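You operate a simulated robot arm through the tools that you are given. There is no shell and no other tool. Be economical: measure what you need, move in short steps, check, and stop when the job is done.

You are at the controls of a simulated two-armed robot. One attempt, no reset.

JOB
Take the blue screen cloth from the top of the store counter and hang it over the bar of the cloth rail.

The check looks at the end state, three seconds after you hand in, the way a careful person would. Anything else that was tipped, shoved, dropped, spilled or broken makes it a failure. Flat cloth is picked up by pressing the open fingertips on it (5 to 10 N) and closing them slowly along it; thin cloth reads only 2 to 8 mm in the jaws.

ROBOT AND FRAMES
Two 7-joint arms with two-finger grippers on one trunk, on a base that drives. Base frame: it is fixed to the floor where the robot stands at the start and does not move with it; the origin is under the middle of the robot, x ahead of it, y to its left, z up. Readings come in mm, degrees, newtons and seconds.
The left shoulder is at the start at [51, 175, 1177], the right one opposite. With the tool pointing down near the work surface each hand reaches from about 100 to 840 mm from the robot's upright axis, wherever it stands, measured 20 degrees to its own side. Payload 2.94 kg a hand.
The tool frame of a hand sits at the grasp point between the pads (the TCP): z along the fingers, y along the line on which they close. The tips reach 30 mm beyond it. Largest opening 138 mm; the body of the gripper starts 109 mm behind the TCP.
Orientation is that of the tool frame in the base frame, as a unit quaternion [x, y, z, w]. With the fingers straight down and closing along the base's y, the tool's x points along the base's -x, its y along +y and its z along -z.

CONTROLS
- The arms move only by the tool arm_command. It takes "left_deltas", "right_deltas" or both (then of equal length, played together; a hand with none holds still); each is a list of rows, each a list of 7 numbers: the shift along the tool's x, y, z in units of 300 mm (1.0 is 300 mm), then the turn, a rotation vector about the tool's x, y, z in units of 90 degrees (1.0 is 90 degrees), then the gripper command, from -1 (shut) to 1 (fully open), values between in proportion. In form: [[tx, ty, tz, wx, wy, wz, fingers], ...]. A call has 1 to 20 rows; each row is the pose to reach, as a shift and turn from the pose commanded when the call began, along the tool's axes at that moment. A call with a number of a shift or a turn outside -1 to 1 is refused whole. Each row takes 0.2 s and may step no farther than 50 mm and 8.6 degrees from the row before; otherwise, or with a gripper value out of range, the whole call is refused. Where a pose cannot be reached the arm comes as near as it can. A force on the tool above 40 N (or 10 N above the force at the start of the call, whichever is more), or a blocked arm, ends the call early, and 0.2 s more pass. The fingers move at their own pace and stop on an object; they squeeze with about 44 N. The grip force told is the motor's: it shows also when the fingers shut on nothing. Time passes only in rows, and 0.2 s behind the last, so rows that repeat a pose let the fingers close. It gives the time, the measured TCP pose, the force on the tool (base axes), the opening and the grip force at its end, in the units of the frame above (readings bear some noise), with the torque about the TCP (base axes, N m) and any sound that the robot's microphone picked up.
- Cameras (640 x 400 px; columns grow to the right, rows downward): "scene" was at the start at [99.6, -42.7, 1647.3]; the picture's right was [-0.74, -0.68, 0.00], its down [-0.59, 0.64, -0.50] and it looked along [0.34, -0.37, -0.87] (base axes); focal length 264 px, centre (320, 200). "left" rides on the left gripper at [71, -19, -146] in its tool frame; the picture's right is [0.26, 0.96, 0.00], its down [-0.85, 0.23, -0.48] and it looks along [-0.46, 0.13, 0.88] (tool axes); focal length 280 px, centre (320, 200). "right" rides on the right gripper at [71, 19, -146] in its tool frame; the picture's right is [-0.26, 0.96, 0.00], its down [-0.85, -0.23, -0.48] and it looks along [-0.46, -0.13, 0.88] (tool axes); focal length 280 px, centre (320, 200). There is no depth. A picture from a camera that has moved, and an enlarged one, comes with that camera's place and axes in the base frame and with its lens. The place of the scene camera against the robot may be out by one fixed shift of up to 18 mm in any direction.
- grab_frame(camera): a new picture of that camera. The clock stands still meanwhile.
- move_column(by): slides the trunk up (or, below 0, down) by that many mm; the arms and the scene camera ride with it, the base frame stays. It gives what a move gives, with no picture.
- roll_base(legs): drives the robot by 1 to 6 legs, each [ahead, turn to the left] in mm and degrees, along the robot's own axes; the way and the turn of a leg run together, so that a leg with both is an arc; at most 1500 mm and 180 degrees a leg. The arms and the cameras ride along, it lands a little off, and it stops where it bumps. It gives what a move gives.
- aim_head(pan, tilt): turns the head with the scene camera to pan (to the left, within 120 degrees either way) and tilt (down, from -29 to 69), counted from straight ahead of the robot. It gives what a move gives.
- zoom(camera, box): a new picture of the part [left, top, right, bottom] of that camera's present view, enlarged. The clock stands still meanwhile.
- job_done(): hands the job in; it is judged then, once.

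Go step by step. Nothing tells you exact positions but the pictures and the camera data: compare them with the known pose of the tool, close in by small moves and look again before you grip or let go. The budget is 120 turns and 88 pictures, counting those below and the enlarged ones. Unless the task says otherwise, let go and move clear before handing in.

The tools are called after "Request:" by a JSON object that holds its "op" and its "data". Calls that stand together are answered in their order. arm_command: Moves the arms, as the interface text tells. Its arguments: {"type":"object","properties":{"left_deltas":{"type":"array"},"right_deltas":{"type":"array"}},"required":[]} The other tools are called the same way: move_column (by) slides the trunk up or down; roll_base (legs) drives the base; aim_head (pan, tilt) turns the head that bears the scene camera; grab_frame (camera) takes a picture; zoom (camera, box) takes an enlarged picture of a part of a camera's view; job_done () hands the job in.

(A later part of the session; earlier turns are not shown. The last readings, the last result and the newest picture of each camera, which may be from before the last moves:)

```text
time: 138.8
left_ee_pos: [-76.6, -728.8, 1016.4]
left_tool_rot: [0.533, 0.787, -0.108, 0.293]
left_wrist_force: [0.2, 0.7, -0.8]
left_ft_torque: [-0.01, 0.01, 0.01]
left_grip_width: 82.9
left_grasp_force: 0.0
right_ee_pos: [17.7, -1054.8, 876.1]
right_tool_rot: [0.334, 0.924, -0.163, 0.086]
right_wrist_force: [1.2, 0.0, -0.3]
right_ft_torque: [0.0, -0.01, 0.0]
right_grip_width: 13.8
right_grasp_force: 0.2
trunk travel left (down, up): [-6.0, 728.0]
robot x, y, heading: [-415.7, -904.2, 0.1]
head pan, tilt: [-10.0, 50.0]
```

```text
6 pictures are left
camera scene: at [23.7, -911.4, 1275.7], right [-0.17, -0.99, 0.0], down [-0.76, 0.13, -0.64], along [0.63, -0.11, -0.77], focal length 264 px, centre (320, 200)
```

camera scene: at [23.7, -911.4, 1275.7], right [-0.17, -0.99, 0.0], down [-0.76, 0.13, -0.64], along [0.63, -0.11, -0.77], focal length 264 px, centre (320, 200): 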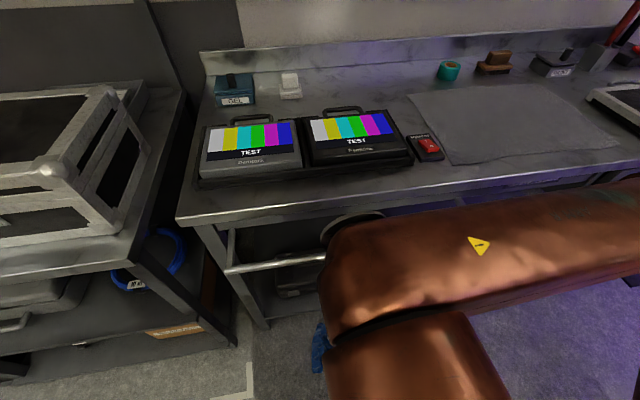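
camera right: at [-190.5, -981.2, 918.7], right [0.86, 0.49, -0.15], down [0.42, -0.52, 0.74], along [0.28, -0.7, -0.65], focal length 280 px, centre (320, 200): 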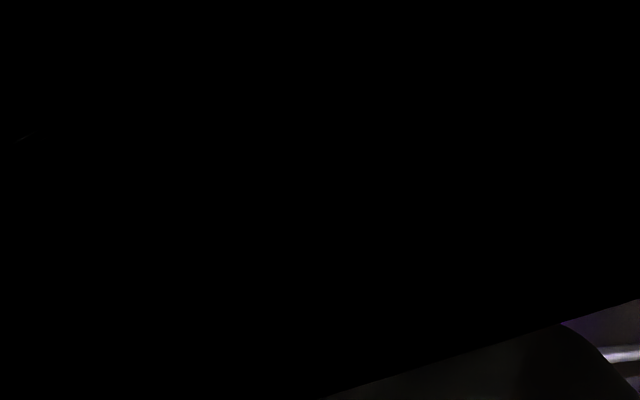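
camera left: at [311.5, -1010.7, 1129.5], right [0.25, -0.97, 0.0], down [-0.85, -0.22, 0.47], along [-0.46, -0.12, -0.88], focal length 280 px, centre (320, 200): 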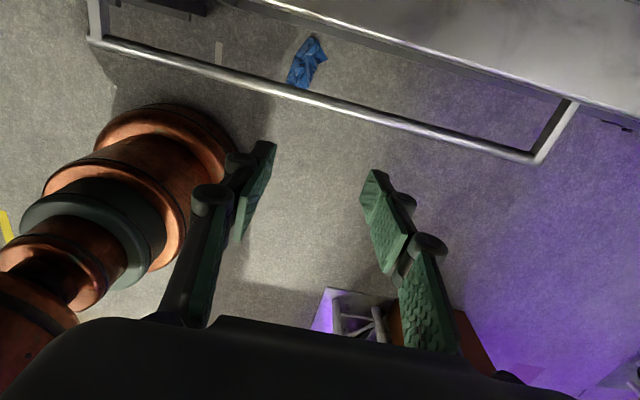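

The bent trunk now stands well back with its reach over the cloth. I straighten the right hand (15° tilt, closing along y) and bring it to x 150, y -965, part way down.

Request:
{"op": "arm_command", "data": {"right_deltas": [[-0.001, 0.08, 0.058, -0.0335, -0.006, -0.0505, 0], [-0.003, 0.158, 0.117, -0.067, -0.0115, -0.101, 0.5], [-0.004, 0.237, 0.175, -0.1005, -0.017, -0.1515, 1], [-0.0055, 0.316, 0.233, -0.134, -0.023, -0.202, 1], [-0.007, 0.395, 0.292, -0.1675, -0.029, -0.2525, 1], [-0.008, 0.474, 0.35, -0.201, -0.0345, -0.303, 1], [-0.01, 0.553, 0.409, -0.2345, -0.04, -0.3535, 1], [-0.011, 0.632, 0.467, -0.268, -0.046, -0.404, 1], [-0.011, 0.632, 0.467, -0.268, -0.046, -0.404, 1]]}}

```text
time: 140.8
left_ee_pos: [-77.9, -730.1, 1017.2]
left_tool_rot: [0.532, 0.787, -0.108, 0.292]
left_wrist_force: [-0.4, -0.1, 0.3]
left_ft_torque: [0.02, -0.06, 0.03]
left_grip_width: 82.8
left_grasp_force: 0.1
right_ee_pos: [148.2, -970.5, 699.4]
right_tool_rot: [-0.001, 0.991, 0.001, 0.13]
right_wrist_force: [-0.3, 0.6, -0.2]
right_ft_torque: [-0.03, 0.0, 0.02]
right_grip_width: 138.0
right_grasp_force: 0.1
trunk travel left (down, up): [-6.0, 728.0]
robot x, y, heading: [-413.3, -908.9, 0.3]
head pan, tilt: [-10.0, 50.0]
```

That worked exactly. I descend 290 mm straight down and look.

Request:
{"op": "arm_command", "data": {"right_deltas": [[0.026, 0, 0.096, 0, 0, 0, 1], [0.052, 0, 0.193, 0, 0, 0, 1], [0.077, 0, 0.29, 0, 0, 0, 1], [0.103, 0, 0.386, 0, 0, 0, 1], [0.129, 0, 0.483, 0, 0, 0, 1], [0.155, 0, 0.58, 0, 0, 0, 1], [0.18, 0, 0.676, 0, 0, 0, 1], [0.206, 0, 0.773, 0, 0, 0, 1], [0.232, 0, 0.869, 0, 0, 0, 1], [0.25, 0, 0.94, 0, 0, 0, 1], [0.25, 0, 0.94, 0, 0, 0, 1]]}}

Request:
{"op": "grab_frame", "data": {"camera": "right"}}

```text
time: 143.2
left_ee_pos: [-82.4, -729.9, 1017.0]
left_tool_rot: [0.533, 0.787, -0.107, 0.293]
left_wrist_force: [1.0, 0.2, 0.7]
left_ft_torque: [0.04, 0.03, -0.03]
left_grip_width: 82.9
left_grasp_force: 0.0
right_ee_pos: [147.0, -970.3, 410.3]
right_tool_rot: [-0.001, 0.991, 0.002, 0.133]
right_wrist_force: [-0.8, 0.0, -1.2]
right_ft_torque: [-0.01, -0.01, -0.02]
right_grip_width: 137.9
right_grasp_force: 0.0
trunk travel left (down, up): [-6.0, 728.0]
robot x, y, heading: [-413.1, -903.2, 0.2]
head pan, tilt: [-10.0, 50.0]
```

```text
5 pictures are left
camera right: at [40.4, -951.6, 532.3], right [0.25, 0.97, 0.07], down [0.69, -0.23, 0.68], along [0.67, -0.12, -0.73], focal length 280 px, centre (320, 200)
```

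right: 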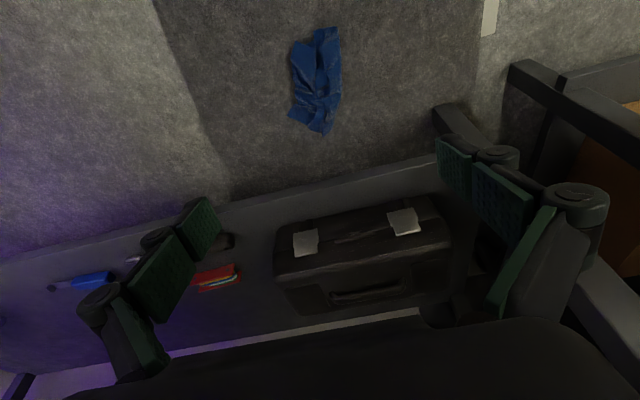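

The cloth lies at x 160–345, y -927 to -1029, within the open jaws' span. I descend toward its near end (x about 200).

Request:
{"op": "arm_command", "data": {"right_deltas": [[0.016, 0, 0.092, 0, 0, 0, 1], [0.032, 0, 0.185, 0, 0, 0, 1], [0.048, 0, 0.277, 0, 0, 0, 1], [0.064, 0, 0.37, 0, 0, 0, 1], [0.08, 0, 0.46, 0, 0, 0, 1], [0.096, 0, 0.554, 0, 0, 0, 1], [0.112, 0, 0.646, 0, 0, 0, 1], [0.128, 0, 0.738, 0, 0, 0, 1], [0.144, 0, 0.83, 0, 0, 0, 1], [0.16, 0, 0.923, 0, 0, 0, 1], [0.16, 0, 0.923, 0, 0, 0, 1]]}}

```text
time: 145.6
left_ee_pos: [-79.0, -730.4, 1016.8]
left_tool_rot: [0.533, 0.787, -0.107, 0.293]
left_wrist_force: [-0.1, -0.2, -0.3]
left_ft_torque: [0.01, 0.03, 0.01]
left_grip_width: 82.6
left_grasp_force: 0.1
right_ee_pos: [174.0, -970.3, 129.9]
right_tool_rot: [-0.001, 0.991, 0.0, 0.131]
right_wrist_force: [0.7, 0.5, 0.6]
right_ft_torque: [-0.01, 0.0, -0.02]
right_grip_width: 138.1
right_grasp_force: 0.1
trunk travel left (down, up): [-6.0, 728.0]
robot x, y, heading: [-411.9, -910.2, 0.2]
head pan, tilt: [-10.0, 50.0]
```

Good reach. I go to 20 mm above the floor, then feel for contact in small steps.

Request:
{"op": "arm_command", "data": {"right_deltas": [[-0.002, 0, 0.08, 0, 0, 0, 1], [-0.004, 0, 0.16, 0, 0, 0, 1], [-0.006, 0, 0.23, 0, 0, 0, 1], [-0.008, 0, 0.278, 0, 0, 0, 1], [-0.005, 0, 0.291, 0, 0, 0, 1], [-0.001, 0, 0.304, 0, 0, 0, 1], [0.002, 0, 0.317, 0, 0, 0, 1], [0.002, 0, 0.317, 0, 0, 0, 1]]}}

```text
time: 147.4
left_ee_pos: [-81.6, -730.1, 1016.0]
left_tool_rot: [0.532, 0.787, -0.107, 0.295]
left_wrist_force: [-0.4, 0.1, 0.2]
left_ft_torque: [0.01, -0.03, 0.01]
left_grip_width: 82.7
left_grasp_force: 0.0
right_ee_pos: [198.3, -969.9, 39.2]
right_tool_rot: [-0.002, 0.991, 0.001, 0.132]
right_wrist_force: [0.9, -0.1, 0.0]
right_ft_torque: [0.03, 0.02, -0.01]
right_grip_width: 138.0
right_grasp_force: 0.0
trunk travel left (down, up): [-6.0, 728.0]
robot x, y, heading: [-412.9, -906.5, -0.1]
head pan, tilt: [-10.0, 50.0]
```

Request:
{"op": "arm_command", "data": {"right_deltas": [[0.0017, 0, 0.0065, 0, 0, 0, 1], [0.0034, 0, 0.0129, 0, 0, 0, 1], [0.0045, 0, 0.0175, 0, 0, 0, 1], [0.0055, 0, 0.0215, 0, 0, 0, 1], [0.0064, 0, 0.0245, 0, 0, 0, 1], [0.0064, 0, 0.0245, 0, 0, 0, 1]]}}

```text
time: 148.8
left_ee_pos: [-81.5, -730.8, 1015.9]
left_tool_rot: [0.532, 0.787, -0.107, 0.294]
left_wrist_force: [0.2, -0.1, -0.5]
left_ft_torque: [0.03, -0.01, 0.02]
left_grip_width: 82.8
left_grasp_force: 0.1
right_ee_pos: [197.7, -969.8, 30.5]
right_tool_rot: [-0.001, 0.991, 0.001, 0.131]
right_wrist_force: [-0.2, -0.7, -0.1]
right_ft_torque: [0.0, 0.04, 0.0]
right_grip_width: 138.1
right_grasp_force: 0.1
trunk travel left (down, up): [-6.0, 728.0]
robot x, y, heading: [-411.1, -905.3, 0.2]
head pan, tilt: [-10.0, 50.0]
```

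Not touching yet; a few more millimetres.

Request:
{"op": "arm_command", "data": {"right_deltas": [[0.0013, 0, 0.0048, 0, 0, 0, 1], [0.0026, 0, 0.0097, 0, 0, 0, 1], [0.0034, 0, 0.0129, 0, 0, 0, 1], [0.0043, 0, 0.016, 0, 0, 0, 1], [0.0043, 0, 0.016, 0, 0, 0, 1]]}}

```text
time: 150.0
left_ee_pos: [-80.3, -730.7, 1015.5]
left_tool_rot: [0.532, 0.787, -0.107, 0.294]
left_wrist_force: [0.3, 0.6, -0.1]
left_ft_torque: [0.01, 0.03, 0.04]
left_grip_width: 82.7
left_grasp_force: 0.1
right_ee_pos: [198.0, -970.0, 25.3]
right_tool_rot: [-0.001, 0.991, 0.001, 0.132]
right_wrist_force: [0.1, 0.3, 0.2]
right_ft_torque: [-0.01, 0.02, 0.01]
right_grip_width: 138.1
right_grasp_force: 0.1
trunk travel left (down, up): [-6.0, 728.0]
robot x, y, heading: [-416.6, -905.1, 0.1]
head pan, tilt: [-10.0, 50.0]
```

Request:
{"op": "arm_command", "data": {"right_deltas": [[0.0013, 0, 0.0048, 0, 0, 0, 1], [0.0026, 0, 0.0097, 0, 0, 0, 1], [0.0039, 0, 0.0145, 0, 0, 0, 1], [0.0051, 0, 0.019, 0, 0, 0, 1], [0.006, 0, 0.0225, 0, 0, 0, 1], [0.006, 0, 0.0225, 0, 0, 0, 1]]}}

```text
time: 151.4
left_ee_pos: [-81.0, -730.2, 1016.2]
left_tool_rot: [0.532, 0.787, -0.107, 0.294]
left_wrist_force: [0.0, 0.2, 0.4]
left_ft_torque: [0.01, -0.03, 0.01]
left_grip_width: 82.9
left_grasp_force: 0.1
right_ee_pos: [198.8, -970.5, 18.6]
right_tool_rot: [-0.002, 0.991, 0.001, 0.132]
right_wrist_force: [0.5, -0.7, 1.3]
right_ft_torque: [-0.01, 0.02, -0.01]
right_grip_width: 137.8
right_grasp_force: 0.0
trunk travel left (down, up): [-6.0, 728.0]
robot x, y, heading: [-412.1, -910.4, 0.1]
head pan, tilt: [-10.0, 50.0]
```

By the numbers the tips should be on the floor, so I look once to judge the gap.

Request:
{"op": "grab_frame", "data": {"camera": "right"}}

```text
4 pictures are left
camera right: at [91.8, -951.6, 140.9], right [0.25, 0.97, 0.07], down [0.69, -0.23, 0.68], along [0.67, -0.12, -0.73], focal length 280 px, centre (320, 200)
```

right: 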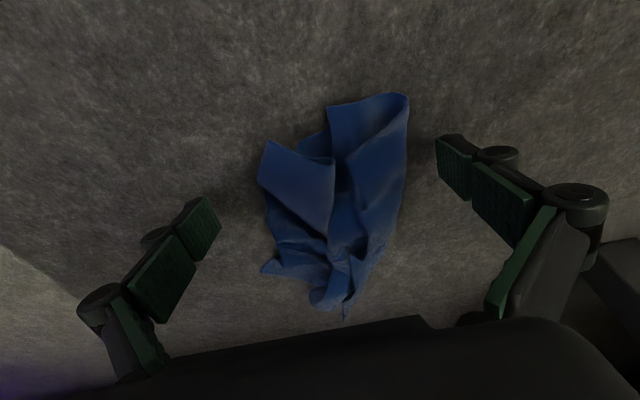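

The jaws straddle the cloth well. I shift 20 mm forward toward its middle and keep feeling down for the floor.

Request:
{"op": "arm_command", "data": {"right_deltas": [[-0.03, 0, 0.009, 0, 0, 0, 1], [-0.063, 0, 0.018, 0, 0, 0, 1], [-0.0617, 0, 0.0229, 0, 0, 0, 1], [-0.0604, 0, 0.0277, 0, 0, 0, 1], [-0.0591, 0, 0.0326, 0, 0, 0, 1], [-0.0578, 0, 0.0374, 0, 0, 0, 1], [-0.0565, 0, 0.0422, 0, 0, 0, 1], [-0.0565, 0, 0.0422, 0, 0, 0, 1]]}}

```text
time: 153.2
left_ee_pos: [-81.8, -729.5, 1016.9]
left_tool_rot: [0.533, 0.787, -0.108, 0.294]
left_wrist_force: [0.1, 0.1, -1.0]
left_ft_torque: [-0.02, 0.0, 0.0]
left_grip_width: 82.8
left_grasp_force: 0.1
right_ee_pos: [218.1, -970.0, 11.3]
right_tool_rot: [-0.001, 0.991, 0.001, 0.133]
right_wrist_force: [-3.0, -0.3, 7.8]
right_ft_torque: [-0.26, 0.13, -0.04]
right_grip_width: 138.1
right_grasp_force: 0.1
trunk travel left (down, up): [-6.0, 728.0]
robot x, y, heading: [-414.3, -908.4, 0.2]
head pan, tilt: [-10.0, 50.0]
```

Contact with 8 N. I close slowly half-way.

Request:
{"op": "arm_command", "data": {"right_deltas": [[0, 0, 0.001, 0, 0, 0, 0.92], [0, 0, 0.001, 0, 0, 0, 0.84], [0, 0, 0.001, 0, 0, 0, 0.76], [0, 0, 0.001, 0, 0, 0, 0.68], [0, 0, 0.001, 0, 0, 0, 0.6], [0, 0, 0.001, 0, 0, 0, 0.52], [0, 0, 0.001, 0, 0, 0, 0.44], [0, 0, 0.001, 0, 0, 0, 0.36], [0, 0, 0.001, 0, 0, 0, 0.28], [0, 0, 0.001, 0, 0, 0, 0.2], [0, 0, 0.001, 0, 0, 0, 0.1], [0, 0, 0.001, 0, 0, 0, 0.0]]}}

```text
time: 153.9
left_ee_pos: [-84.6, -729.7, 1019.1]
left_tool_rot: [0.534, 0.785, -0.106, 0.295]
left_wrist_force: [0.4, -1.1, 0.3]
left_ft_torque: [0.0, 0.0, 0.0]
left_grip_width: 83.0
left_grasp_force: 0.1
right_ee_pos: [219.1, -969.3, 15.0]
right_tool_rot: [0.001, 0.991, 0.0, 0.133]
right_wrist_force: [-19.7, -7.1, 53.4]
right_ft_torque: [-1.25, 0.69, -0.43]
right_grip_width: 129.3
right_grasp_force: 44.7
trunk travel left (down, up): [-6.0, 728.0]
robot x, y, heading: [-411.1, -909.5, 0.0]
head pan, tilt: [-10.0, 50.0]
stopped in row 3 (right hand): the force on the tool passed its limit at 46 N (the readings are from after the stop); the commanded pose is now the measured one
```

Force rose to 53 N, so I ease up 3 mm and continue closing.

Request:
{"op": "arm_command", "data": {"right_deltas": [[-0.0026, 0, -0.0097, 0, 0, 0, 0.87], [-0.0043, 0, -0.016, 0, 0, 0, 0.87], [-0.0043, 0, -0.016, 0, 0, 0, 0.87]]}}

```text
time: 154.8
left_ee_pos: [-82.4, -730.9, 1016.4]
left_tool_rot: [0.533, 0.786, -0.106, 0.294]
left_wrist_force: [0.3, 0.0, -0.2]
left_ft_torque: [0.07, -0.04, 0.04]
left_grip_width: 83.0
left_grasp_force: 0.0
right_ee_pos: [218.1, -971.5, 15.5]
right_tool_rot: [0.0, 0.991, 0.0, 0.132]
right_wrist_force: [0.8, 1.3, 3.0]
right_ft_torque: [-0.04, -0.17, 0.05]
right_grip_width: 129.3
right_grasp_force: 0.2
trunk travel left (down, up): [-6.0, 728.0]
robot x, y, heading: [-409.2, -904.4, -0.1]
head pan, tilt: [-10.0, 50.0]
```

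Request:
{"op": "arm_command", "data": {"right_deltas": [[0, 0, 0, 0, 0, 0, 0.8], [0, 0, 0, 0, 0, 0, 0.72], [0, 0, 0, 0, 0, 0, 0.64], [0, 0, 0, 0, 0, 0, 0.56], [0, 0, 0, 0, 0, 0, 0.48], [0, 0, 0, 0, 0, 0, 0.4], [0, 0, 0, 0, 0, 0, 0.32], [0, 0, 0, 0, 0, 0, 0.24], [0, 0, 0, 0, 0, 0, 0.16]]}}

```text
time: 155.5
left_ee_pos: [-84.6, -730.1, 1018.5]
left_tool_rot: [0.533, 0.786, -0.106, 0.295]
left_wrist_force: [-0.8, 0.1, 0.0]
left_ft_torque: [-0.01, -0.01, 0.02]
left_grip_width: 83.0
left_grasp_force: 0.0
right_ee_pos: [219.2, -969.7, 21.6]
right_tool_rot: [0.001, 0.991, 0.001, 0.133]
right_wrist_force: [-20.4, -6.3, 54.5]
right_ft_torque: [-1.0, 0.81, -0.11]
right_grip_width: 116.0
right_grasp_force: 41.3
trunk travel left (down, up): [-6.0, 728.0]
robot x, y, heading: [-417.5, -906.5, 0.1]
head pan, tilt: [-10.0, 50.0]
stopped in row 3 (right hand): the force on the tool passed its limit at 48 N (the readings are from after the stop); the commanded pose is now the measured one
```

The tips dig into the floor when closing. I raise a few millimetres and close with a slight rise; the heap is high enough for that.

Request:
{"op": "arm_command", "data": {"right_deltas": [[-0.0026, 0, -0.0097, 0, 0, 0, 0.7], [-0.0043, 0, -0.016, 0, 0, 0, 0.64], [-0.005, 0, -0.0185, 0, 0, 0, 0.56], [-0.0056, 0, -0.021, 0, 0, 0, 0.48], [-0.006, 0, -0.0225, 0, 0, 0, 0.4], [-0.0064, 0, -0.024, 0, 0, 0, 0.32], [-0.0067, 0, -0.025, 0, 0, 0, 0.24], [-0.007, 0, -0.026, 0, 0, 0, 0.16], [-0.007, 0, -0.026, 0, 0, 0, 0.08]]}}

```text
time: 157.6
left_ee_pos: [-85.8, -725.0, 1019.7]
left_tool_rot: [0.517, 0.796, -0.101, 0.299]
left_wrist_force: [3.8, 13.1, -3.5]
left_ft_torque: [-1.34, 0.19, -0.27]
left_grip_width: 82.5
left_grasp_force: 0.1
right_ee_pos: [222.4, -968.8, 31.9]
right_tool_rot: [0.002, 0.991, -0.001, 0.136]
right_wrist_force: [-18.1, -9.7, 65.8]
right_ft_torque: [-0.52, 0.73, -0.05]
right_grip_width: 62.3
right_grasp_force: 36.3
trunk travel left (down, up): [-6.0, 728.0]
robot x, y, heading: [-414.5, -908.8, -0.0]
head pan, tilt: [-10.0, 50.0]
stopped in row 9 (right hand): the force on the tool passed its limit at 74 N (the readings are from after the stop); the commanded pose is now the measured one
```

The fingers swing down in an arc as they close, so a little more height is right. I rise 5 mm and close fully.

Request:
{"op": "arm_command", "data": {"right_deltas": [[-0.0043, 0, -0.016, 0, 0, 0, -0.1], [-0.005, 0, -0.019, 0, 0, 0, -0.18], [-0.0056, 0, -0.021, 0, 0, 0, -0.26], [-0.006, 0, -0.0225, 0, 0, 0, -0.34], [-0.006, 0, -0.0225, 0, 0, 0, -0.42], [-0.006, 0, -0.0225, 0, 0, 0, -0.5], [-0.006, 0, -0.0225, 0, 0, 0, -0.58], [-0.006, 0, -0.0225, 0, 0, 0, -0.66], [-0.006, 0, -0.0225, 0, 0, 0, -0.76], [-0.006, 0, -0.0225, 0, 0, 0, -0.88], [-0.006, 0, -0.0225, 0, 0, 0, -1], [-0.006, 0, -0.0225, 0, 0, 0, -1], [-0.006, 0, -0.0225, 0, 0, 0, -1]]}}

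Request:
{"op": "grab_frame", "data": {"camera": "right"}}

```text
time: 160.4
left_ee_pos: [-80.6, -730.0, 1017.0]
left_tool_rot: [0.534, 0.786, -0.107, 0.293]
left_wrist_force: [0.6, -0.6, 0.1]
left_ft_torque: [-0.02, -0.01, 0.02]
left_grip_width: 83.0
left_grasp_force: 0.0
right_ee_pos: [217.7, -968.7, 30.9]
right_tool_rot: [0.0, 0.991, 0.001, 0.132]
right_wrist_force: [-2.1, 0.3, 8.8]
right_ft_torque: [-0.41, 0.04, -0.04]
right_grip_width: 0.7
right_grasp_force: 28.7
trunk travel left (down, up): [-6.0, 728.0]
robot x, y, heading: [-412.3, -907.8, -0.2]
head pan, tilt: [-10.0, 50.0]
```

```text
3 pictures are left
camera right: at [112.3, -949.7, 154.5], right [0.25, 0.96, 0.07], down [0.7, -0.23, 0.68], along [0.67, -0.12, -0.73], focal length 280 px, centre (320, 200)
```

right: 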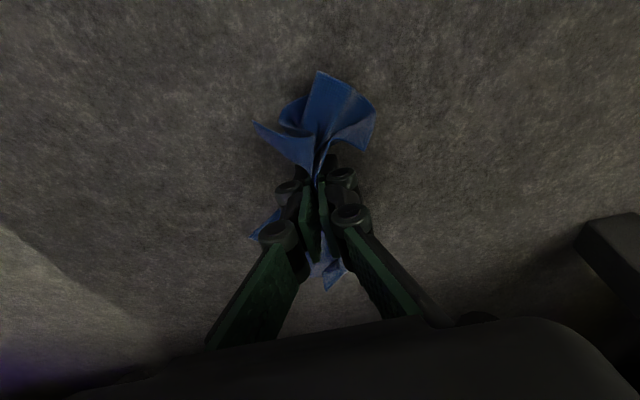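

A firm gather at mid-cloth with a tail to each side. I lift slowly, drawing back from under the bar.

Request:
{"op": "arm_command", "data": {"right_deltas": [[0.001, 0, -0.01, 0, 0, 0, -1], [0.002, 0, -0.025, 0, 0, 0, -1], [0.004, 0, -0.045, 0, 0, 0, -1], [0.007, 0, -0.07, 0, 0, 0, -1], [0.01, 0, -0.1, 0, 0, 0, -1], [0.014, 0, -0.135, 0, 0, 0, -1], [0.018, 0, -0.17, 0, 0, 0, -1], [0.022, 0, -0.205, 0, 0, 0, -1], [0.026, 0, -0.24, 0, 0, 0, -1], [0.03, 0, -0.275, 0, 0, 0, -1], [0.034, 0, -0.31, 0, 0, 0, -1], [0.037, 0, -0.345, 0, 0, 0, -1], [0.04, 0, -0.38, 0, 0, 0, -1], [0.044, 0, -0.415, 0, 0, 0, -1], [0.048, 0, -0.45, 0, 0, 0, -1], [0.052, 0, -0.485, 0, 0, 0, -1], [0.056, 0, -0.52, 0, 0, 0, -1], [0.06, 0, -0.555, 0, 0, 0, -1], [0.063, 0, -0.585, 0, 0, 0, -1], [0.063, 0, -0.603, 0, 0, 0, -1]]}}

```text
time: 164.6
left_ee_pos: [-80.6, -730.7, 1016.2]
left_tool_rot: [0.534, 0.786, -0.107, 0.293]
left_wrist_force: [0.6, -0.8, -0.1]
left_ft_torque: [-0.03, 0.01, -0.03]
left_grip_width: 82.8
left_grasp_force: 0.0
right_ee_pos: [152.7, -970.4, 202.0]
right_tool_rot: [0.0, 0.991, -0.001, 0.131]
right_wrist_force: [0.0, -2.0, 0.2]
right_ft_torque: [0.22, -0.08, 0.11]
right_grip_width: 5.2
right_grasp_force: 41.5
trunk travel left (down, up): [-6.0, 728.0]
robot x, y, heading: [-409.9, -908.0, -0.0]
head pan, tilt: [-10.0, 50.0]
```

Held (5.2 mm). I continue straight up.

Request:
{"op": "arm_command", "data": {"right_deltas": [[-0.005, 0, -0.019, 0, 0, 0, -1], [-0.014, 0, -0.05, 0, 0, 0, -1], [-0.025, 0, -0.09, 0, 0, 0, -1], [-0.036, 0, -0.13, 0, 0, 0, -1], [-0.047, 0, -0.175, 0, 0, 0, -1], [-0.058, 0, -0.22, 0, 0, 0, -1], [-0.07, 0, -0.265, 0, 0, 0, -1], [-0.082, 0, -0.31, 0, 0, 0, -1], [-0.094, 0, -0.355, 0, 0, 0, -1], [-0.106, 0, -0.4, 0, 0, 0, -1], [-0.118, 0, -0.445, 0, 0, 0, -1], [-0.13, 0, -0.49, 0, 0, 0, -1], [-0.142, 0, -0.535, 0, 0, 0, -1], [-0.154, 0, -0.58, 0, 0, 0, -1], [-0.166, 0, -0.625, 0, 0, 0, -1], [-0.178, 0, -0.67, 0, 0, 0, -1], [-0.19, 0, -0.715, 0, 0, 0, -1], [-0.202, 0, -0.76, 0, 0, 0, -1], [-0.212, 0, -0.795, 0, 0, 0, -1], [-0.216, 0, -0.81, 0, 0, 0, -1]]}}

Request:
{"op": "arm_command", "data": {"right_deltas": [[-0.005, 0, -0.019, 0, 0, 0, -1], [-0.014, 0, -0.05, 0, 0, 0, -1], [-0.025, 0, -0.09, 0, 0, 0, -1], [-0.036, 0, -0.13, 0, 0, 0, -1], [-0.047, 0, -0.175, 0, 0, 0, -1], [-0.058, 0, -0.22, 0, 0, 0, -1], [-0.07, 0, -0.265, 0, 0, 0, -1], [-0.082, 0, -0.31, 0, 0, 0, -1], [-0.094, 0, -0.355, 0, 0, 0, -1], [-0.106, 0, -0.4, 0, 0, 0, -1], [-0.118, 0, -0.445, 0, 0, 0, -1], [-0.13, 0, -0.49, 0, 0, 0, -1], [-0.142, 0, -0.535, 0, 0, 0, -1], [-0.154, 0, -0.58, 0, 0, 0, -1], [-0.166, 0, -0.625, 0, 0, 0, -1], [-0.178, 0, -0.67, 0, 0, 0, -1], [-0.19, 0, -0.715, 0, 0, 0, -1], [-0.202, 0, -0.76, 0, 0, 0, -1], [-0.212, 0, -0.795, 0, 0, 0, -1], [-0.216, 0, -0.81, 0, 0, 0, -1]]}}

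```text
time: 168.8
left_ee_pos: [-81.5, -732.0, 1016.2]
left_tool_rot: [0.533, 0.787, -0.106, 0.293]
left_wrist_force: [0.1, 0.3, 0.6]
left_ft_torque: [0.0, -0.01, 0.01]
left_grip_width: 82.9
left_grasp_force: 0.1
right_ee_pos: [152.8, -971.0, 452.4]
right_tool_rot: [0.001, 0.991, 0.0, 0.131]
right_wrist_force: [-0.7, 0.1, 3.9]
right_ft_torque: [0.08, 0.04, -0.06]
right_grip_width: 1.9
right_grasp_force: 26.6
trunk travel left (down, up): [-6.0, 728.0]
robot x, y, heading: [-408.6, -906.6, 0.1]
head pan, tilt: [-10.0, 50.0]
```

```text
time: 173.0
left_ee_pos: [-81.1, -731.3, 1015.3]
left_tool_rot: [0.533, 0.787, -0.106, 0.293]
left_wrist_force: [-0.5, 0.0, -0.5]
left_ft_torque: [0.01, -0.02, 0.02]
left_grip_width: 82.7
left_grasp_force: 0.2
right_ee_pos: [152.1, -970.3, 705.8]
right_tool_rot: [-0.001, 0.991, 0.001, 0.132]
right_wrist_force: [0.8, -0.2, 0.8]
right_ft_torque: [0.01, 0.03, 0.01]
right_grip_width: 4.7
right_grasp_force: 30.3
trunk travel left (down, up): [-6.0, 728.0]
robot x, y, heading: [-414.0, -905.1, -0.3]
head pan, tilt: [-10.0, 50.0]
```

Still held. I raise the column 250 mm, which also straightens the trunk away from the hands.

Request:
{"op": "move_column", "data": {"by": 250}}

```text
time: 175.6
left_ee_pos: [-81.0, -729.7, 1266.7]
left_tool_rot: [0.533, 0.786, -0.106, 0.293]
left_wrist_force: [0.3, 0.3, -0.8]
left_ft_torque: [-0.02, 0.0, 0.03]
left_grip_width: 82.6
left_grasp_force: 0.0
right_ee_pos: [151.2, -970.8, 952.8]
right_tool_rot: [0.0, 0.991, 0.0, 0.131]
right_wrist_force: [0.0, -2.2, 0.7]
right_ft_torque: [0.08, -0.01, 0.0]
right_grip_width: 4.9
right_grasp_force: 40.5
trunk travel left (down, up): [-256.0, 478.0]
robot x, y, heading: [-413.8, -909.1, -0.0]
head pan, tilt: [-10.0, 50.0]
```

Held well (4.9 mm), hand at (151, -971, 953), clear of the bar. I carry it over to just behind the bar and lower until the tips are about 12 mm above the bar top, then check with a picture.

Request:
{"op": "arm_command", "data": {"right_deltas": [[-0.02, 0, 0.005, 0, 0, 0, -1], [-0.06, 0, 0.016, 0, 0, 0, -1], [-0.11, 0, 0.029, 0, 0, 0, -1], [-0.16, 0, 0.043, 0, 0, 0, -1], [-0.21, 0, 0.056, 0, 0, 0, -1], [-0.26, 0, 0.069, 0, 0, 0, -1], [-0.31, 0, 0.083, 0, 0, 0, -1], [-0.36, 0, 0.096, 0, 0, 0, -1], [-0.406, 0, 0.108, 0, 0, 0, -1], [-0.396, 0, 0.148, 0, 0, 0, -1], [-0.386, 0, 0.188, 0, 0, 0, -1], [-0.375, 0, 0.228, 0, 0, 0, -1], [-0.364, 0, 0.268, 0, 0, 0, -1], [-0.353, 0, 0.308, 0, 0, 0, -1], [-0.342, 0, 0.348, 0, 0, 0, -1], [-0.331, 0, 0.388, 0, 0, 0, -1], [-0.32, 0, 0.428, 0, 0, 0, -1], [-0.313, 0, 0.458, 0, 0, 0, -1], [-0.31, 0, 0.466, 0, 0, 0, -1], [-0.31, 0, 0.466, 0, 0, 0, -1]]}}

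Request:
{"op": "grab_frame", "data": {"camera": "right"}}

```text
time: 179.8
left_ee_pos: [-81.8, -731.6, 1266.5]
left_tool_rot: [0.533, 0.786, -0.107, 0.293]
left_wrist_force: [-0.6, 0.0, -0.2]
left_ft_torque: [0.0, 0.02, 0.02]
left_grip_width: 82.8
left_grasp_force: 0.0
right_ee_pos: [277.5, -968.8, 846.1]
right_tool_rot: [0.0, 0.991, 0.001, 0.132]
right_wrist_force: [0.2, 2.6, -0.7]
right_ft_torque: [0.08, 0.1, 0.05]
right_grip_width: 7.6
right_grasp_force: 35.6
trunk travel left (down, up): [-256.0, 478.0]
robot x, y, heading: [-410.7, -905.1, -0.2]
head pan, tilt: [-10.0, 50.0]
```

```text
2 pictures are left
camera right: at [171.1, -950.5, 967.1], right [0.25, 0.96, 0.07], down [0.69, -0.23, 0.68], along [0.67, -0.12, -0.73], focal length 280 px, centre (320, 200)
```

right: 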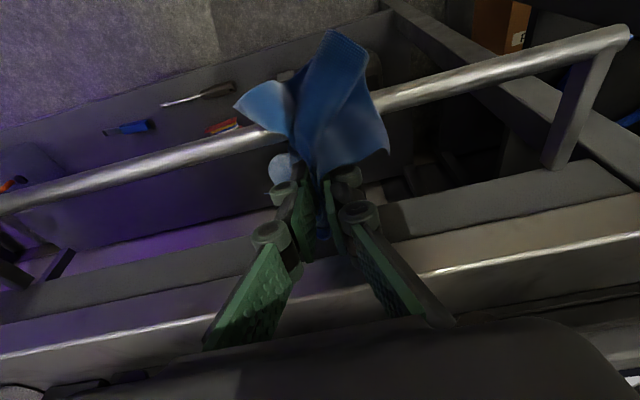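

The near tail already lies over the front of the bar, the rest hangs behind. I draw the hand forward past the bar and lower it, so the gathered middle also comes to the front.

Request:
{"op": "arm_command", "data": {"right_deltas": [[0.02, 0, -0.005, 0, 0, 0, -1], [0.045, 0, -0.012, 0, 0, 0, -1], [0.07, 0, -0.019, 0, 0, 0, -1], [0.095, 0, -0.026, 0, 0, 0, -1], [0.12, 0, -0.032, 0, 0, 0, -1], [0.145, 0, -0.039, 0, 0, 0, -1], [0.171, 0, -0.046, 0, 0, 0, -1], [0.185, 0, -0.03, 0, 0, 0, -1], [0.2, 0, -0.01, 0, 0, 0, -1], [0.213, 0, 0.01, 0, 0, 0, -1], [0.225, 0, 0.026, 0, 0, 0, -1], [0.225, 0, 0.026, 0, 0, 0, -1], [0.225, 0, 0.026, 0, 0, 0, -1]]}}

Request:
{"op": "grab_frame", "data": {"camera": "right"}}

```text
time: 182.6
left_ee_pos: [-81.9, -731.0, 1266.6]
left_tool_rot: [0.533, 0.787, -0.107, 0.293]
left_wrist_force: [-0.8, 0.8, 0.0]
left_ft_torque: [0.01, 0.01, -0.01]
left_grip_width: 82.9
left_grasp_force: 0.1
right_ee_pos: [214.5, -970.0, 818.7]
right_tool_rot: [0.0, 0.991, 0.0, 0.131]
right_wrist_force: [-1.5, -2.2, 3.3]
right_ft_torque: [0.12, 0.03, 0.05]
right_grip_width: 3.9
right_grasp_force: 39.4
trunk travel left (down, up): [-256.0, 478.0]
robot x, y, heading: [-413.4, -910.5, 0.1]
head pan, tilt: [-10.0, 50.0]
```

```text
1 pictures are left
camera right: at [108.0, -951.0, 941.0], right [0.25, 0.96, 0.07], down [0.69, -0.23, 0.68], along [0.67, -0.12, -0.73], focal length 280 px, centre (320, 200)
```

right: 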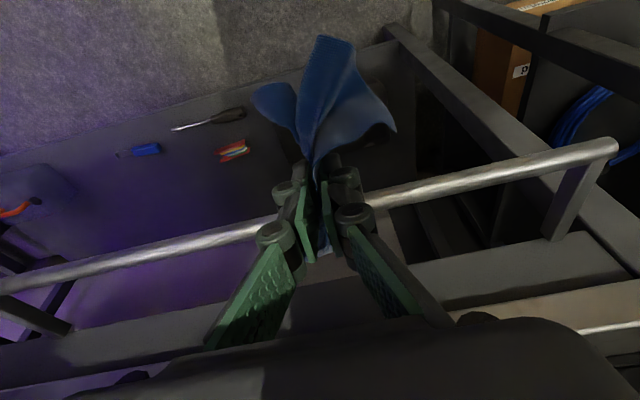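

The cloth crosses the bar, with its gathered middle and near lobes in front and the far tail hanging behind. I open slowly where I am and let it settle.

Request:
{"op": "arm_command", "data": {"right_deltas": [[0, 0, 0, 0, 0, 0, -0.95], [0, 0, 0, 0, 0, 0, -0.9], [0, 0, 0, 0, 0, 0, -0.85], [0, 0, 0, 0, 0, 0, -0.8], [0, 0, 0, 0, 0, 0, -0.74], [0, 0, 0, 0, 0, 0, -0.68], [0, 0, 0, 0, 0, 0, -0.6], [0, 0, 0, 0, 0, 0, -0.5], [0, 0, 0, 0, 0, 0, -0.4], [0, 0, 0, 0, 0, 0, -0.4], [0, 0, 0, 0, 0, 0, -0.4], [0, 0, -0.02, 0, 0, 0, -0.4], [0, 0, -0.05, 0, 0, 0, -0.4], [0, 0, -0.09, 0, 0, 0, -0.4], [0, 0, -0.14, 0, 0, 0, -0.4], [0, 0, -0.2, 0, 0, 0, -0.4], [0, 0, -0.28, 0, 0, 0, -0.4], [0, 0, -0.37, 0, 0, 0, -0.4], [0, 0, -0.47, 0, 0, 0, -0.4], [0, 0, -0.57, 0, 0, 0, -0.4]]}}

Request:
{"op": "grab_frame", "data": {"camera": "right"}}

```text
time: 186.8
left_ee_pos: [-81.9, -731.1, 1267.1]
left_tool_rot: [0.532, 0.787, -0.106, 0.294]
left_wrist_force: [-0.9, -1.0, -0.4]
left_ft_torque: [-0.01, -0.03, 0.0]
left_grip_width: 82.8
left_grasp_force: 0.1
right_ee_pos: [170.4, -969.4, 984.0]
right_tool_rot: [0.0, 0.991, -0.001, 0.131]
right_wrist_force: [0.2, 0.3, -0.2]
right_ft_torque: [0.0, -0.01, -0.02]
right_grip_width: 41.5
right_grasp_force: 0.1
trunk travel left (down, up): [-256.0, 478.0]
robot x, y, heading: [-413.8, -909.8, 0.2]
head pan, tilt: [-10.0, 50.0]
```

```text
0 pictures are left
camera right: at [63.1, -950.9, 1106.8], right [0.25, 0.97, 0.07], down [0.7, -0.23, 0.68], along [0.67, -0.12, -0.73], focal length 280 px, centre (320, 200)
```

right: 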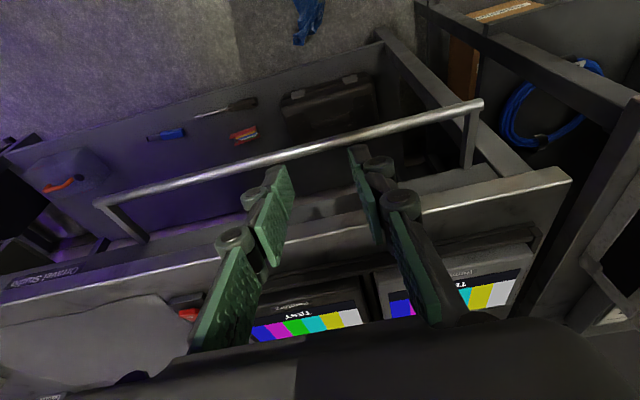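

It slid off again and lies at about the same spot on the floor (roughly x 150–321, y -895 to -1022), and no pictures are left. I can repeat the floor pick by measured positions; first back to the earlier approach pose, and lower the column as before.

Request:
{"op": "arm_command", "data": {"right_deltas": [[0.03, 0.012, 0.028, 0, 0, 0, 0], [0.06, 0.025, 0.055, 0, 0, 0, 0.5], [0.091, 0.037, 0.083, 0, 0, 0, 1], [0.091, 0.037, 0.083, 0, 0, 0, 1]]}}

Request:
{"op": "move_column", "data": {"by": -250}}

```text
time: 187.8
left_ee_pos: [-81.6, -729.9, 1266.3]
left_tool_rot: [0.533, 0.787, -0.107, 0.293]
left_wrist_force: [-0.1, 1.0, 0.4]
left_ft_torque: [0.02, 0.0, -0.03]
left_grip_width: 82.7
left_grasp_force: 0.1
right_ee_pos: [150.9, -957.4, 952.4]
right_tool_rot: [0.0, 0.991, 0.001, 0.132]
right_wrist_force: [0.3, 0.3, -0.4]
right_ft_torque: [-0.01, 0.02, -0.01]
right_grip_width: 126.7
right_grasp_force: 0.1
trunk travel left (down, up): [-256.0, 478.0]
robot x, y, heading: [-415.6, -907.2, 0.4]
head pan, tilt: [-10.0, 50.0]
```

```text
time: 190.4
left_ee_pos: [-75.7, -730.5, 1017.6]
left_tool_rot: [0.532, 0.787, -0.108, 0.292]
left_wrist_force: [-0.5, -0.5, -0.1]
left_ft_torque: [0.02, -0.04, 0.0]
left_grip_width: 83.0
left_grasp_force: 0.1
right_ee_pos: [154.7, -960.1, 701.4]
right_tool_rot: [0.001, 0.992, -0.001, 0.13]
right_wrist_force: [0.4, -1.2, -0.3]
right_ft_torque: [0.04, -0.03, 0.05]
right_grip_width: 137.8
right_grasp_force: 0.1
trunk travel left (down, up): [-6.0, 728.0]
robot x, y, heading: [-412.9, -904.7, -0.1]
head pan, tilt: [-10.0, 50.0]
```

The pose is as before. I descend in two stages toward the cloth, moving forward near the floor.

Request:
{"op": "arm_command", "data": {"right_deltas": [[0.025, 0, 0.0934, 0, 0, 0, 1], [0.05, 0, 0.187, 0, 0, 0, 1], [0.075, 0, 0.28, 0, 0, 0, 1], [0.1, 0, 0.374, 0, 0, 0, 1], [0.125, 0, 0.467, 0, 0, 0, 1], [0.15, 0, 0.56, 0, 0, 0, 1], [0.174, 0, 0.654, 0, 0, 0, 1], [0.2, 0, 0.747, 0, 0, 0, 1], [0.224, 0, 0.84, 0, 0, 0, 1], [0.249, 0, 0.934, 0, 0, 0, 1]]}}

Request:
{"op": "arm_command", "data": {"right_deltas": [[0.012, 0, 0.097, 0, 0, 0, 1], [0.024, 0, 0.194, 0, 0, 0, 1], [0.036, 0, 0.29, 0, 0, 0, 1], [0.048, 0, 0.387, 0, 0, 0, 1], [0.06, 0, 0.484, 0, 0, 0, 1], [0.072, 0, 0.58, 0, 0, 0, 1], [0.084, 0, 0.678, 0, 0, 0, 1], [0.096, 0, 0.774, 0, 0, 0, 1], [0.108, 0, 0.87, 0, 0, 0, 1], [0.12, 0, 0.968, 0, 0, 0, 1], [0.12, 0, 0.968, 0, 0, 0, 1]]}}

```text
time: 192.6
left_ee_pos: [-79.5, -732.3, 1017.2]
left_tool_rot: [0.533, 0.787, -0.106, 0.293]
left_wrist_force: [0.6, -0.4, -0.4]
left_ft_torque: [0.0, 0.01, -0.01]
left_grip_width: 82.7
left_grasp_force: 0.0
right_ee_pos: [150.5, -959.3, 409.9]
right_tool_rot: [0.0, 0.991, 0.001, 0.132]
right_wrist_force: [0.1, 0.7, 0.2]
right_ft_torque: [-0.03, 0.03, -0.02]
right_grip_width: 137.8
right_grasp_force: 0.0
trunk travel left (down, up): [-6.0, 728.0]
robot x, y, heading: [-413.5, -906.9, -0.1]
head pan, tilt: [-10.0, 50.0]
```

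```text
time: 195.0
left_ee_pos: [-80.8, -730.4, 1016.8]
left_tool_rot: [0.533, 0.786, -0.107, 0.293]
left_wrist_force: [-0.2, -0.2, 0.2]
left_ft_torque: [0.0, 0.01, 0.02]
left_grip_width: 82.7
left_grasp_force: 0.0
right_ee_pos: [192.8, -959.9, 123.7]
right_tool_rot: [0.0, 0.991, 0.0, 0.131]
right_wrist_force: [-0.9, -0.1, 0.1]
right_ft_torque: [-0.01, -0.01, 0.0]
right_grip_width: 138.1
right_grasp_force: 0.1
trunk travel left (down, up): [-6.0, 728.0]
robot x, y, heading: [-413.8, -906.9, 0.2]
head pan, tilt: [-10.0, 50.0]
```

I go to just above floor contact at x 235.

Request:
{"op": "arm_command", "data": {"right_deltas": [[-0.01, 0, 0.1, 0, 0, 0, 1], [-0.02, 0, 0.2, 0, 0, 0, 1], [-0.03, 0, 0.29, 0, 0, 0, 1], [-0.038, 0, 0.36, 0, 0, 0, 1], [-0.041, 0, 0.385, 0, 0, 0, 1], [-0.041, 0, 0.385, 0, 0, 0, 1]]}}

```text
time: 196.4
left_ee_pos: [-80.5, -730.7, 1017.3]
left_tool_rot: [0.532, 0.787, -0.107, 0.294]
left_wrist_force: [-0.2, 0.4, 0.3]
left_ft_torque: [0.0, 0.02, 0.02]
left_grip_width: 82.6
left_grasp_force: 0.1
right_ee_pos: [231.6, -959.7, 14.8]
right_tool_rot: [0.0, 0.991, 0.0, 0.131]
right_wrist_force: [0.0, -0.1, -0.3]
right_ft_torque: [0.01, 0.01, 0.01]
right_grip_width: 137.9
right_grasp_force: 0.0
trunk travel left (down, up): [-6.0, 728.0]
robot x, y, heading: [-413.8, -908.3, 0.0]
head pan, tilt: [-10.0, 50.0]
```

I close with the rising profile learned before, keeping the tips just on the floor.

Request:
{"op": "arm_command", "data": {"right_deltas": [[-0.0009, 0, -0.0032, 0, 0, 0, 0.9], [-0.0026, 0, -0.0097, 0, 0, 0, 0.8], [-0.0052, 0, -0.0193, 0, 0, 0, 0.7], [-0.0069, 0, -0.0258, 0, 0, 0, 0.6], [-0.0077, 0, -0.029, 0, 0, 0, 0.5], [-0.009, 0, -0.0338, 0, 0, 0, 0.4], [-0.0103, 0, -0.0386, 0, 0, 0, 0.3], [-0.0112, 0, -0.0419, 0, 0, 0, 0.2], [-0.012, 0, -0.0451, 0, 0, 0, 0.1], [-0.0125, 0, -0.0467, 0, 0, 0, 0.0], [-0.0129, 0, -0.0483, 0, 0, 0, -0.1], [-0.0133, 0, -0.05, 0, 0, 0, -0.22], [-0.0138, 0, -0.0515, 0, 0, 0, -0.35], [-0.014, 0, -0.0525, 0, 0, 0, -0.5], [-0.0142, 0, -0.053, 0, 0, 0, -0.65], [-0.0142, 0, -0.053, 0, 0, 0, -0.8], [-0.0142, 0, -0.053, 0, 0, 0, -1], [-0.0142, 0, -0.053, 0, 0, 0, -1], [-0.0142, 0, -0.053, 0, 0, 0, -1]]}}

```text
time: 200.4
left_ee_pos: [-81.5, -730.1, 1017.9]
left_tool_rot: [0.533, 0.786, -0.106, 0.293]
left_wrist_force: [0.2, -0.1, -1.2]
left_ft_torque: [-0.03, 0.0, -0.02]
left_grip_width: 82.7
left_grasp_force: 0.1
right_ee_pos: [232.9, -959.3, 29.9]
right_tool_rot: [-0.001, 0.991, 0.001, 0.131]
right_wrist_force: [-0.8, 0.8, 1.6]
right_ft_torque: [0.01, -0.02, 0.01]
right_grip_width: 4.8
right_grasp_force: 33.7
trunk travel left (down, up): [-6.0, 728.0]
robot x, y, heading: [-412.2, -909.0, -0.1]
head pan, tilt: [-10.0, 50.0]
```

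4.8 mm in the jaws: the cloth is gripped. I lift slowly, drawing back from under the bar.

Request:
{"op": "arm_command", "data": {"right_deltas": [[0.002, 0, -0.01, 0, 0, 0, -1], [0.004, 0, -0.025, 0, 0, 0, -1], [0.008, 0, -0.045, 0, 0, 0, -1], [0.012, 0, -0.07, 0, 0, 0, -1], [0.018, 0, -0.1, 0, 0, 0, -1], [0.024, 0, -0.135, 0, 0, 0, -1], [0.03, 0, -0.17, 0, 0, 0, -1], [0.037, 0, -0.205, 0, 0, 0, -1], [0.043, 0, -0.24, 0, 0, 0, -1], [0.05, 0, -0.275, 0, 0, 0, -1], [0.056, 0, -0.31, 0, 0, 0, -1], [0.062, 0, -0.345, 0, 0, 0, -1], [0.068, 0, -0.38, 0, 0, 0, -1], [0.075, 0, -0.415, 0, 0, 0, -1], [0.081, 0, -0.45, 0, 0, 0, -1], [0.087, 0, -0.485, 0, 0, 0, -1], [0.094, 0, -0.52, 0, 0, 0, -1], [0.1, 0, -0.555, 0, 0, 0, -1], [0.106, 0, -0.59, 0, 0, 0, -1], [0.111, 0, -0.616, 0, 0, 0, -1]]}}

Request:
{"op": "arm_command", "data": {"right_deltas": [[-0.005, 0, -0.019, 0, 0, 0, -1], [-0.014, 0, -0.05, 0, 0, 0, -1], [-0.025, 0, -0.09, 0, 0, 0, -1], [-0.036, 0, -0.13, 0, 0, 0, -1], [-0.047, 0, -0.175, 0, 0, 0, -1], [-0.058, 0, -0.22, 0, 0, 0, -1], [-0.07, 0, -0.265, 0, 0, 0, -1], [-0.082, 0, -0.31, 0, 0, 0, -1], [-0.094, 0, -0.355, 0, 0, 0, -1], [-0.106, 0, -0.4, 0, 0, 0, -1], [-0.118, 0, -0.445, 0, 0, 0, -1], [-0.13, 0, -0.49, 0, 0, 0, -1], [-0.142, 0, -0.535, 0, 0, 0, -1], [-0.154, 0, -0.58, 0, 0, 0, -1], [-0.166, 0, -0.625, 0, 0, 0, -1], [-0.178, 0, -0.67, 0, 0, 0, -1], [-0.19, 0, -0.715, 0, 0, 0, -1], [-0.202, 0, -0.76, 0, 0, 0, -1], [-0.212, 0, -0.795, 0, 0, 0, -1], [-0.216, 0, -0.81, 0, 0, 0, -1]]}}

Request:
{"op": "arm_command", "data": {"right_deltas": [[-0.005, 0, -0.019, 0, 0, 0, -1], [-0.014, 0, -0.05, 0, 0, 0, -1], [-0.025, 0, -0.09, 0, 0, 0, -1], [-0.036, 0, -0.13, 0, 0, 0, -1], [-0.047, 0, -0.175, 0, 0, 0, -1], [-0.058, 0, -0.22, 0, 0, 0, -1], [-0.07, 0, -0.265, 0, 0, 0, -1], [-0.082, 0, -0.31, 0, 0, 0, -1], [-0.094, 0, -0.355, 0, 0, 0, -1], [-0.106, 0, -0.4, 0, 0, 0, -1], [-0.118, 0, -0.445, 0, 0, 0, -1], [-0.13, 0, -0.49, 0, 0, 0, -1], [-0.142, 0, -0.535, 0, 0, 0, -1], [-0.154, 0, -0.58, 0, 0, 0, -1], [-0.166, 0, -0.625, 0, 0, 0, -1], [-0.178, 0, -0.67, 0, 0, 0, -1], [-0.19, 0, -0.715, 0, 0, 0, -1], [-0.202, 0, -0.76, 0, 0, 0, -1], [-0.212, 0, -0.795, 0, 0, 0, -1], [-0.216, 0, -0.81, 0, 0, 0, -1]]}}

Request:
{"op": "move_column", "data": {"by": 250}}

```text
time: 204.6
left_ee_pos: [-80.2, -731.0, 1014.7]
left_tool_rot: [0.533, 0.786, -0.107, 0.294]
left_wrist_force: [-0.9, -0.1, -0.3]
left_ft_torque: [-0.04, 0.02, 0.0]
left_grip_width: 83.1
left_grasp_force: 0.1
right_ee_pos: [154.3, -960.8, 200.8]
right_tool_rot: [0.001, 0.991, 0.0, 0.131]
right_wrist_force: [0.4, 0.1, 0.6]
right_ft_torque: [-0.03, 0.0, 0.03]
right_grip_width: 4.4
right_grasp_force: 33.0
trunk travel left (down, up): [-6.0, 728.0]
robot x, y, heading: [-410.5, -906.6, -0.1]
head pan, tilt: [-10.0, 50.0]
```

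```text
time: 208.8
left_ee_pos: [-81.4, -730.9, 1017.5]
left_tool_rot: [0.533, 0.786, -0.107, 0.294]
left_wrist_force: [-0.4, 0.4, 0.2]
left_ft_torque: [-0.02, -0.01, 0.01]
left_grip_width: 82.7
left_grasp_force: 0.1
right_ee_pos: [153.7, -960.5, 451.2]
right_tool_rot: [0.0, 0.991, 0.0, 0.131]
right_wrist_force: [-0.7, -0.4, -0.3]
right_ft_torque: [-0.01, 0.01, 0.03]
right_grip_width: 4.4
right_grasp_force: 32.8
trunk travel left (down, up): [-6.0, 728.0]
robot x, y, heading: [-413.7, -902.9, -0.3]
head pan, tilt: [-10.0, 50.0]
```

```text
time: 213.0
left_ee_pos: [-81.3, -731.1, 1015.8]
left_tool_rot: [0.533, 0.787, -0.106, 0.293]
left_wrist_force: [0.2, 0.8, -0.4]
left_ft_torque: [0.0, -0.01, -0.03]
left_grip_width: 83.0
left_grasp_force: 0.0
right_ee_pos: [152.7, -959.2, 704.4]
right_tool_rot: [0.001, 0.991, 0.0, 0.132]
right_wrist_force: [-0.3, 0.2, -0.3]
right_ft_torque: [-0.02, 0.02, 0.02]
right_grip_width: 4.6
right_grasp_force: 32.9
trunk travel left (down, up): [-6.0, 728.0]
robot x, y, heading: [-413.4, -909.9, -0.0]
head pan, tilt: [-10.0, 50.0]
```

```text
time: 215.6
left_ee_pos: [-79.2, -730.9, 1266.1]
left_tool_rot: [0.532, 0.787, -0.107, 0.294]
left_wrist_force: [0.6, -0.2, -0.6]
left_ft_torque: [-0.03, -0.01, -0.04]
left_grip_width: 83.0
left_grasp_force: 0.1
right_ee_pos: [152.6, -959.3, 953.8]
right_tool_rot: [0.0, 0.991, 0.001, 0.13]
right_wrist_force: [-0.2, 0.6, -0.2]
right_ft_torque: [0.02, 0.03, 0.04]
right_grip_width: 4.4
right_grasp_force: 33.2
trunk travel left (down, up): [-256.0, 478.0]
robot x, y, heading: [-416.3, -901.7, 0.2]
head pan, tilt: [-10.0, 50.0]
```

The grip is very steady (4.4 mm). I bring it over the bar, tips about 9 mm behind the bar's middle, and lower to just above it.

Request:
{"op": "arm_command", "data": {"right_deltas": [[-0.02, 0, 0.005, 0, 0, 0, -1], [-0.06, 0, 0.016, 0, 0, 0, -1], [-0.105, 0, 0.028, 0, 0, 0, -1], [-0.15, 0, 0.04, 0, 0, 0, -1], [-0.195, 0, 0.052, 0, 0, 0, -1], [-0.24, 0, 0.064, 0, 0, 0, -1], [-0.285, 0, 0.076, 0, 0, 0, -1], [-0.325, 0, 0.087, 0, 0, 0, -1], [-0.351, 0, 0.094, 0, 0, 0, -1], [-0.345, 0, 0.118, 0, 0, 0, -1], [-0.335, 0, 0.155, 0, 0, 0, -1], [-0.325, 0, 0.192, 0, 0, 0, -1], [-0.315, 0, 0.229, 0, 0, 0, -1], [-0.305, 0, 0.266, 0, 0, 0, -1], [-0.295, 0, 0.303, 0, 0, 0, -1], [-0.285, 0, 0.34, 0, 0, 0, -1], [-0.275, 0, 0.377, 0, 0, 0, -1], [-0.267, 0, 0.41, 0, 0, 0, -1], [-0.26, 0, 0.435, 0, 0, 0, -1], [-0.26, 0, 0.435, 0, 0, 0, -1]]}}

```text
time: 219.8
left_ee_pos: [-81.2, -731.6, 1266.9]
left_tool_rot: [0.533, 0.786, -0.107, 0.294]
left_wrist_force: [0.7, 0.4, 0.2]
left_ft_torque: [0.0, -0.01, -0.01]
left_grip_width: 82.8
left_grasp_force: 0.1
right_ee_pos: [261.5, -960.3, 848.1]
right_tool_rot: [-0.001, 0.991, 0.001, 0.132]
right_wrist_force: [-0.6, 0.5, -0.2]
right_ft_torque: [-0.03, -0.01, 0.02]
right_grip_width: 4.5
right_grasp_force: 33.1
trunk travel left (down, up): [-256.0, 478.0]
robot x, y, heading: [-415.2, -910.0, -0.0]
head pan, tilt: [-10.0, 50.0]
```

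Now 9 mm forward onto the bar's centre line and down to light contact.

Request:
{"op": "arm_command", "data": {"right_deltas": [[0.015, 0, -0.004, 0, 0, 0, -1], [0.029, 0, -0.008, 0, 0, 0, -1], [0.033, 0, 0.01, 0, 0, 0, -1], [0.038, 0, 0.028, 0, 0, 0, -1], [0.0393, 0, 0.033, 0, 0, 0, -1], [0.0406, 0, 0.038, 0, 0, 0, -1], [0.0406, 0, 0.038, 0, 0, 0, -1]]}}

```text
time: 221.4
left_ee_pos: [-81.3, -731.5, 1266.0]
left_tool_rot: [0.533, 0.786, -0.107, 0.294]
left_wrist_force: [-0.3, 0.3, -0.4]
left_ft_torque: [-0.02, 0.04, 0.0]
left_grip_width: 82.7
left_grasp_force: 0.1
right_ee_pos: [252.8, -958.4, 833.9]
right_tool_rot: [0.0, 0.991, 0.001, 0.132]
right_wrist_force: [0.4, -0.6, 0.4]
right_ft_torque: [-0.01, 0.04, 0.0]
right_grip_width: 4.5
right_grasp_force: 33.4
trunk travel left (down, up): [-256.0, 478.0]
robot x, y, heading: [-412.8, -905.3, -0.1]
head pan, tilt: [-10.0, 50.0]
```

No contact yet; lower in 1 mm steps.

Request:
{"op": "arm_command", "data": {"right_deltas": [[0.0009, 0, 0.0032, 0, 0, 0, -1], [0.0017, 0, 0.0064, 0, 0, 0, -1], [0.0026, 0, 0.0097, 0, 0, 0, -1], [0.0034, 0, 0.0129, 0, 0, 0, -1], [0.0043, 0, 0.016, 0, 0, 0, -1], [0.0043, 0, 0.016, 0, 0, 0, -1]]}}

```text
time: 222.8
left_ee_pos: [-81.8, -731.4, 1266.7]
left_tool_rot: [0.533, 0.786, -0.107, 0.293]
left_wrist_force: [0.0, 0.2, 0.2]
left_ft_torque: [0.01, -0.03, -0.01]
left_grip_width: 82.8
left_grasp_force: 0.1
right_ee_pos: [252.5, -958.3, 827.6]
right_tool_rot: [0.0, 0.991, 0.001, 0.131]
right_wrist_force: [-0.6, -0.3, 1.4]
right_ft_torque: [0.02, -0.04, 0.02]
right_grip_width: 4.6
right_grasp_force: 32.9
trunk travel left (down, up): [-256.0, 478.0]
robot x, y, heading: [-411.0, -905.1, -0.0]
head pan, tilt: [-10.0, 50.0]
```

Request:
{"op": "arm_command", "data": {"right_deltas": [[0.0009, 0, 0.0032, 0, 0, 0, -1], [0.0017, 0, 0.0064, 0, 0, 0, -1], [0.0026, 0, 0.0097, 0, 0, 0, -1], [0.0034, 0, 0.0129, 0, 0, 0, -1], [0.0034, 0, 0.0129, 0, 0, 0, -1]]}}

```text
time: 224.0
left_ee_pos: [-83.5, -730.6, 1267.2]
left_tool_rot: [0.532, 0.787, -0.106, 0.294]
left_wrist_force: [0.3, 0.1, 0.2]
left_ft_torque: [0.02, 0.0, -0.02]
left_grip_width: 82.7
left_grasp_force: 0.2
right_ee_pos: [253.0, -959.1, 824.9]
right_tool_rot: [0.001, 0.991, 0.0, 0.133]
right_wrist_force: [-0.2, -0.8, 8.5]
right_ft_torque: [-0.02, -0.08, -0.01]
right_grip_width: 4.3
right_grasp_force: 32.9
trunk travel left (down, up): [-256.0, 478.0]
robot x, y, heading: [-409.6, -906.3, 0.2]
head pan, tilt: [-10.0, 50.0]
```

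8.5 N straight up: the tips sit on the bar's crown through the cloth. I open slowly to full width here, wait, and then rise straight up.

Request:
{"op": "arm_command", "data": {"right_deltas": [[0, 0, 0, 0, 0, 0, -0.97], [0, 0, 0, 0, 0, 0, -0.93], [0, 0, 0, 0, 0, 0, -0.88], [0, 0, 0, 0, 0, 0, -0.82], [0, 0, 0, 0, 0, 0, -0.75], [0, 0, 0, 0, 0, 0, -0.67], [0, 0, 0, 0, 0, 0, -0.58], [0, 0, 0, 0, 0, 0, -0.48], [0, 0, 0, 0, 0, 0, -0.37], [0, 0, 0, 0, 0, 0, -0.25], [0, 0, 0, 0, 0, 0, -0.1], [0, 0, 0, 0, 0, 0, 0.1], [0, 0, 0, 0, 0, 0, 0.3], [0, 0, 0, 0, 0, 0, 0.5], [0, 0, 0, 0, 0, 0, 0.7], [0, 0, 0, 0, 0, 0, 0.9], [0, 0, 0, 0, 0, 0, 1], [0, 0, 0, 0, 0, 0, 1], [0, 0, 0, 0, 0, 0, 1], [0, 0, 0, 0, 0, 0, 1]]}}

```text
time: 228.2
left_ee_pos: [-81.8, -731.0, 1267.2]
left_tool_rot: [0.533, 0.786, -0.107, 0.294]
left_wrist_force: [-1.1, 0.1, 0.0]
left_ft_torque: [-0.01, 0.0, 0.01]
left_grip_width: 82.9
left_grasp_force: 0.0
right_ee_pos: [250.9, -959.4, 824.1]
right_tool_rot: [0.0, 0.991, 0.0, 0.131]
right_wrist_force: [0.3, -0.5, -0.4]
right_ft_torque: [0.01, -0.01, -0.01]
right_grip_width: 138.1
right_grasp_force: 0.0
trunk travel left (down, up): [-256.0, 478.0]
robot x, y, heading: [-412.8, -906.2, -0.2]
head pan, tilt: [-10.0, 50.0]
```

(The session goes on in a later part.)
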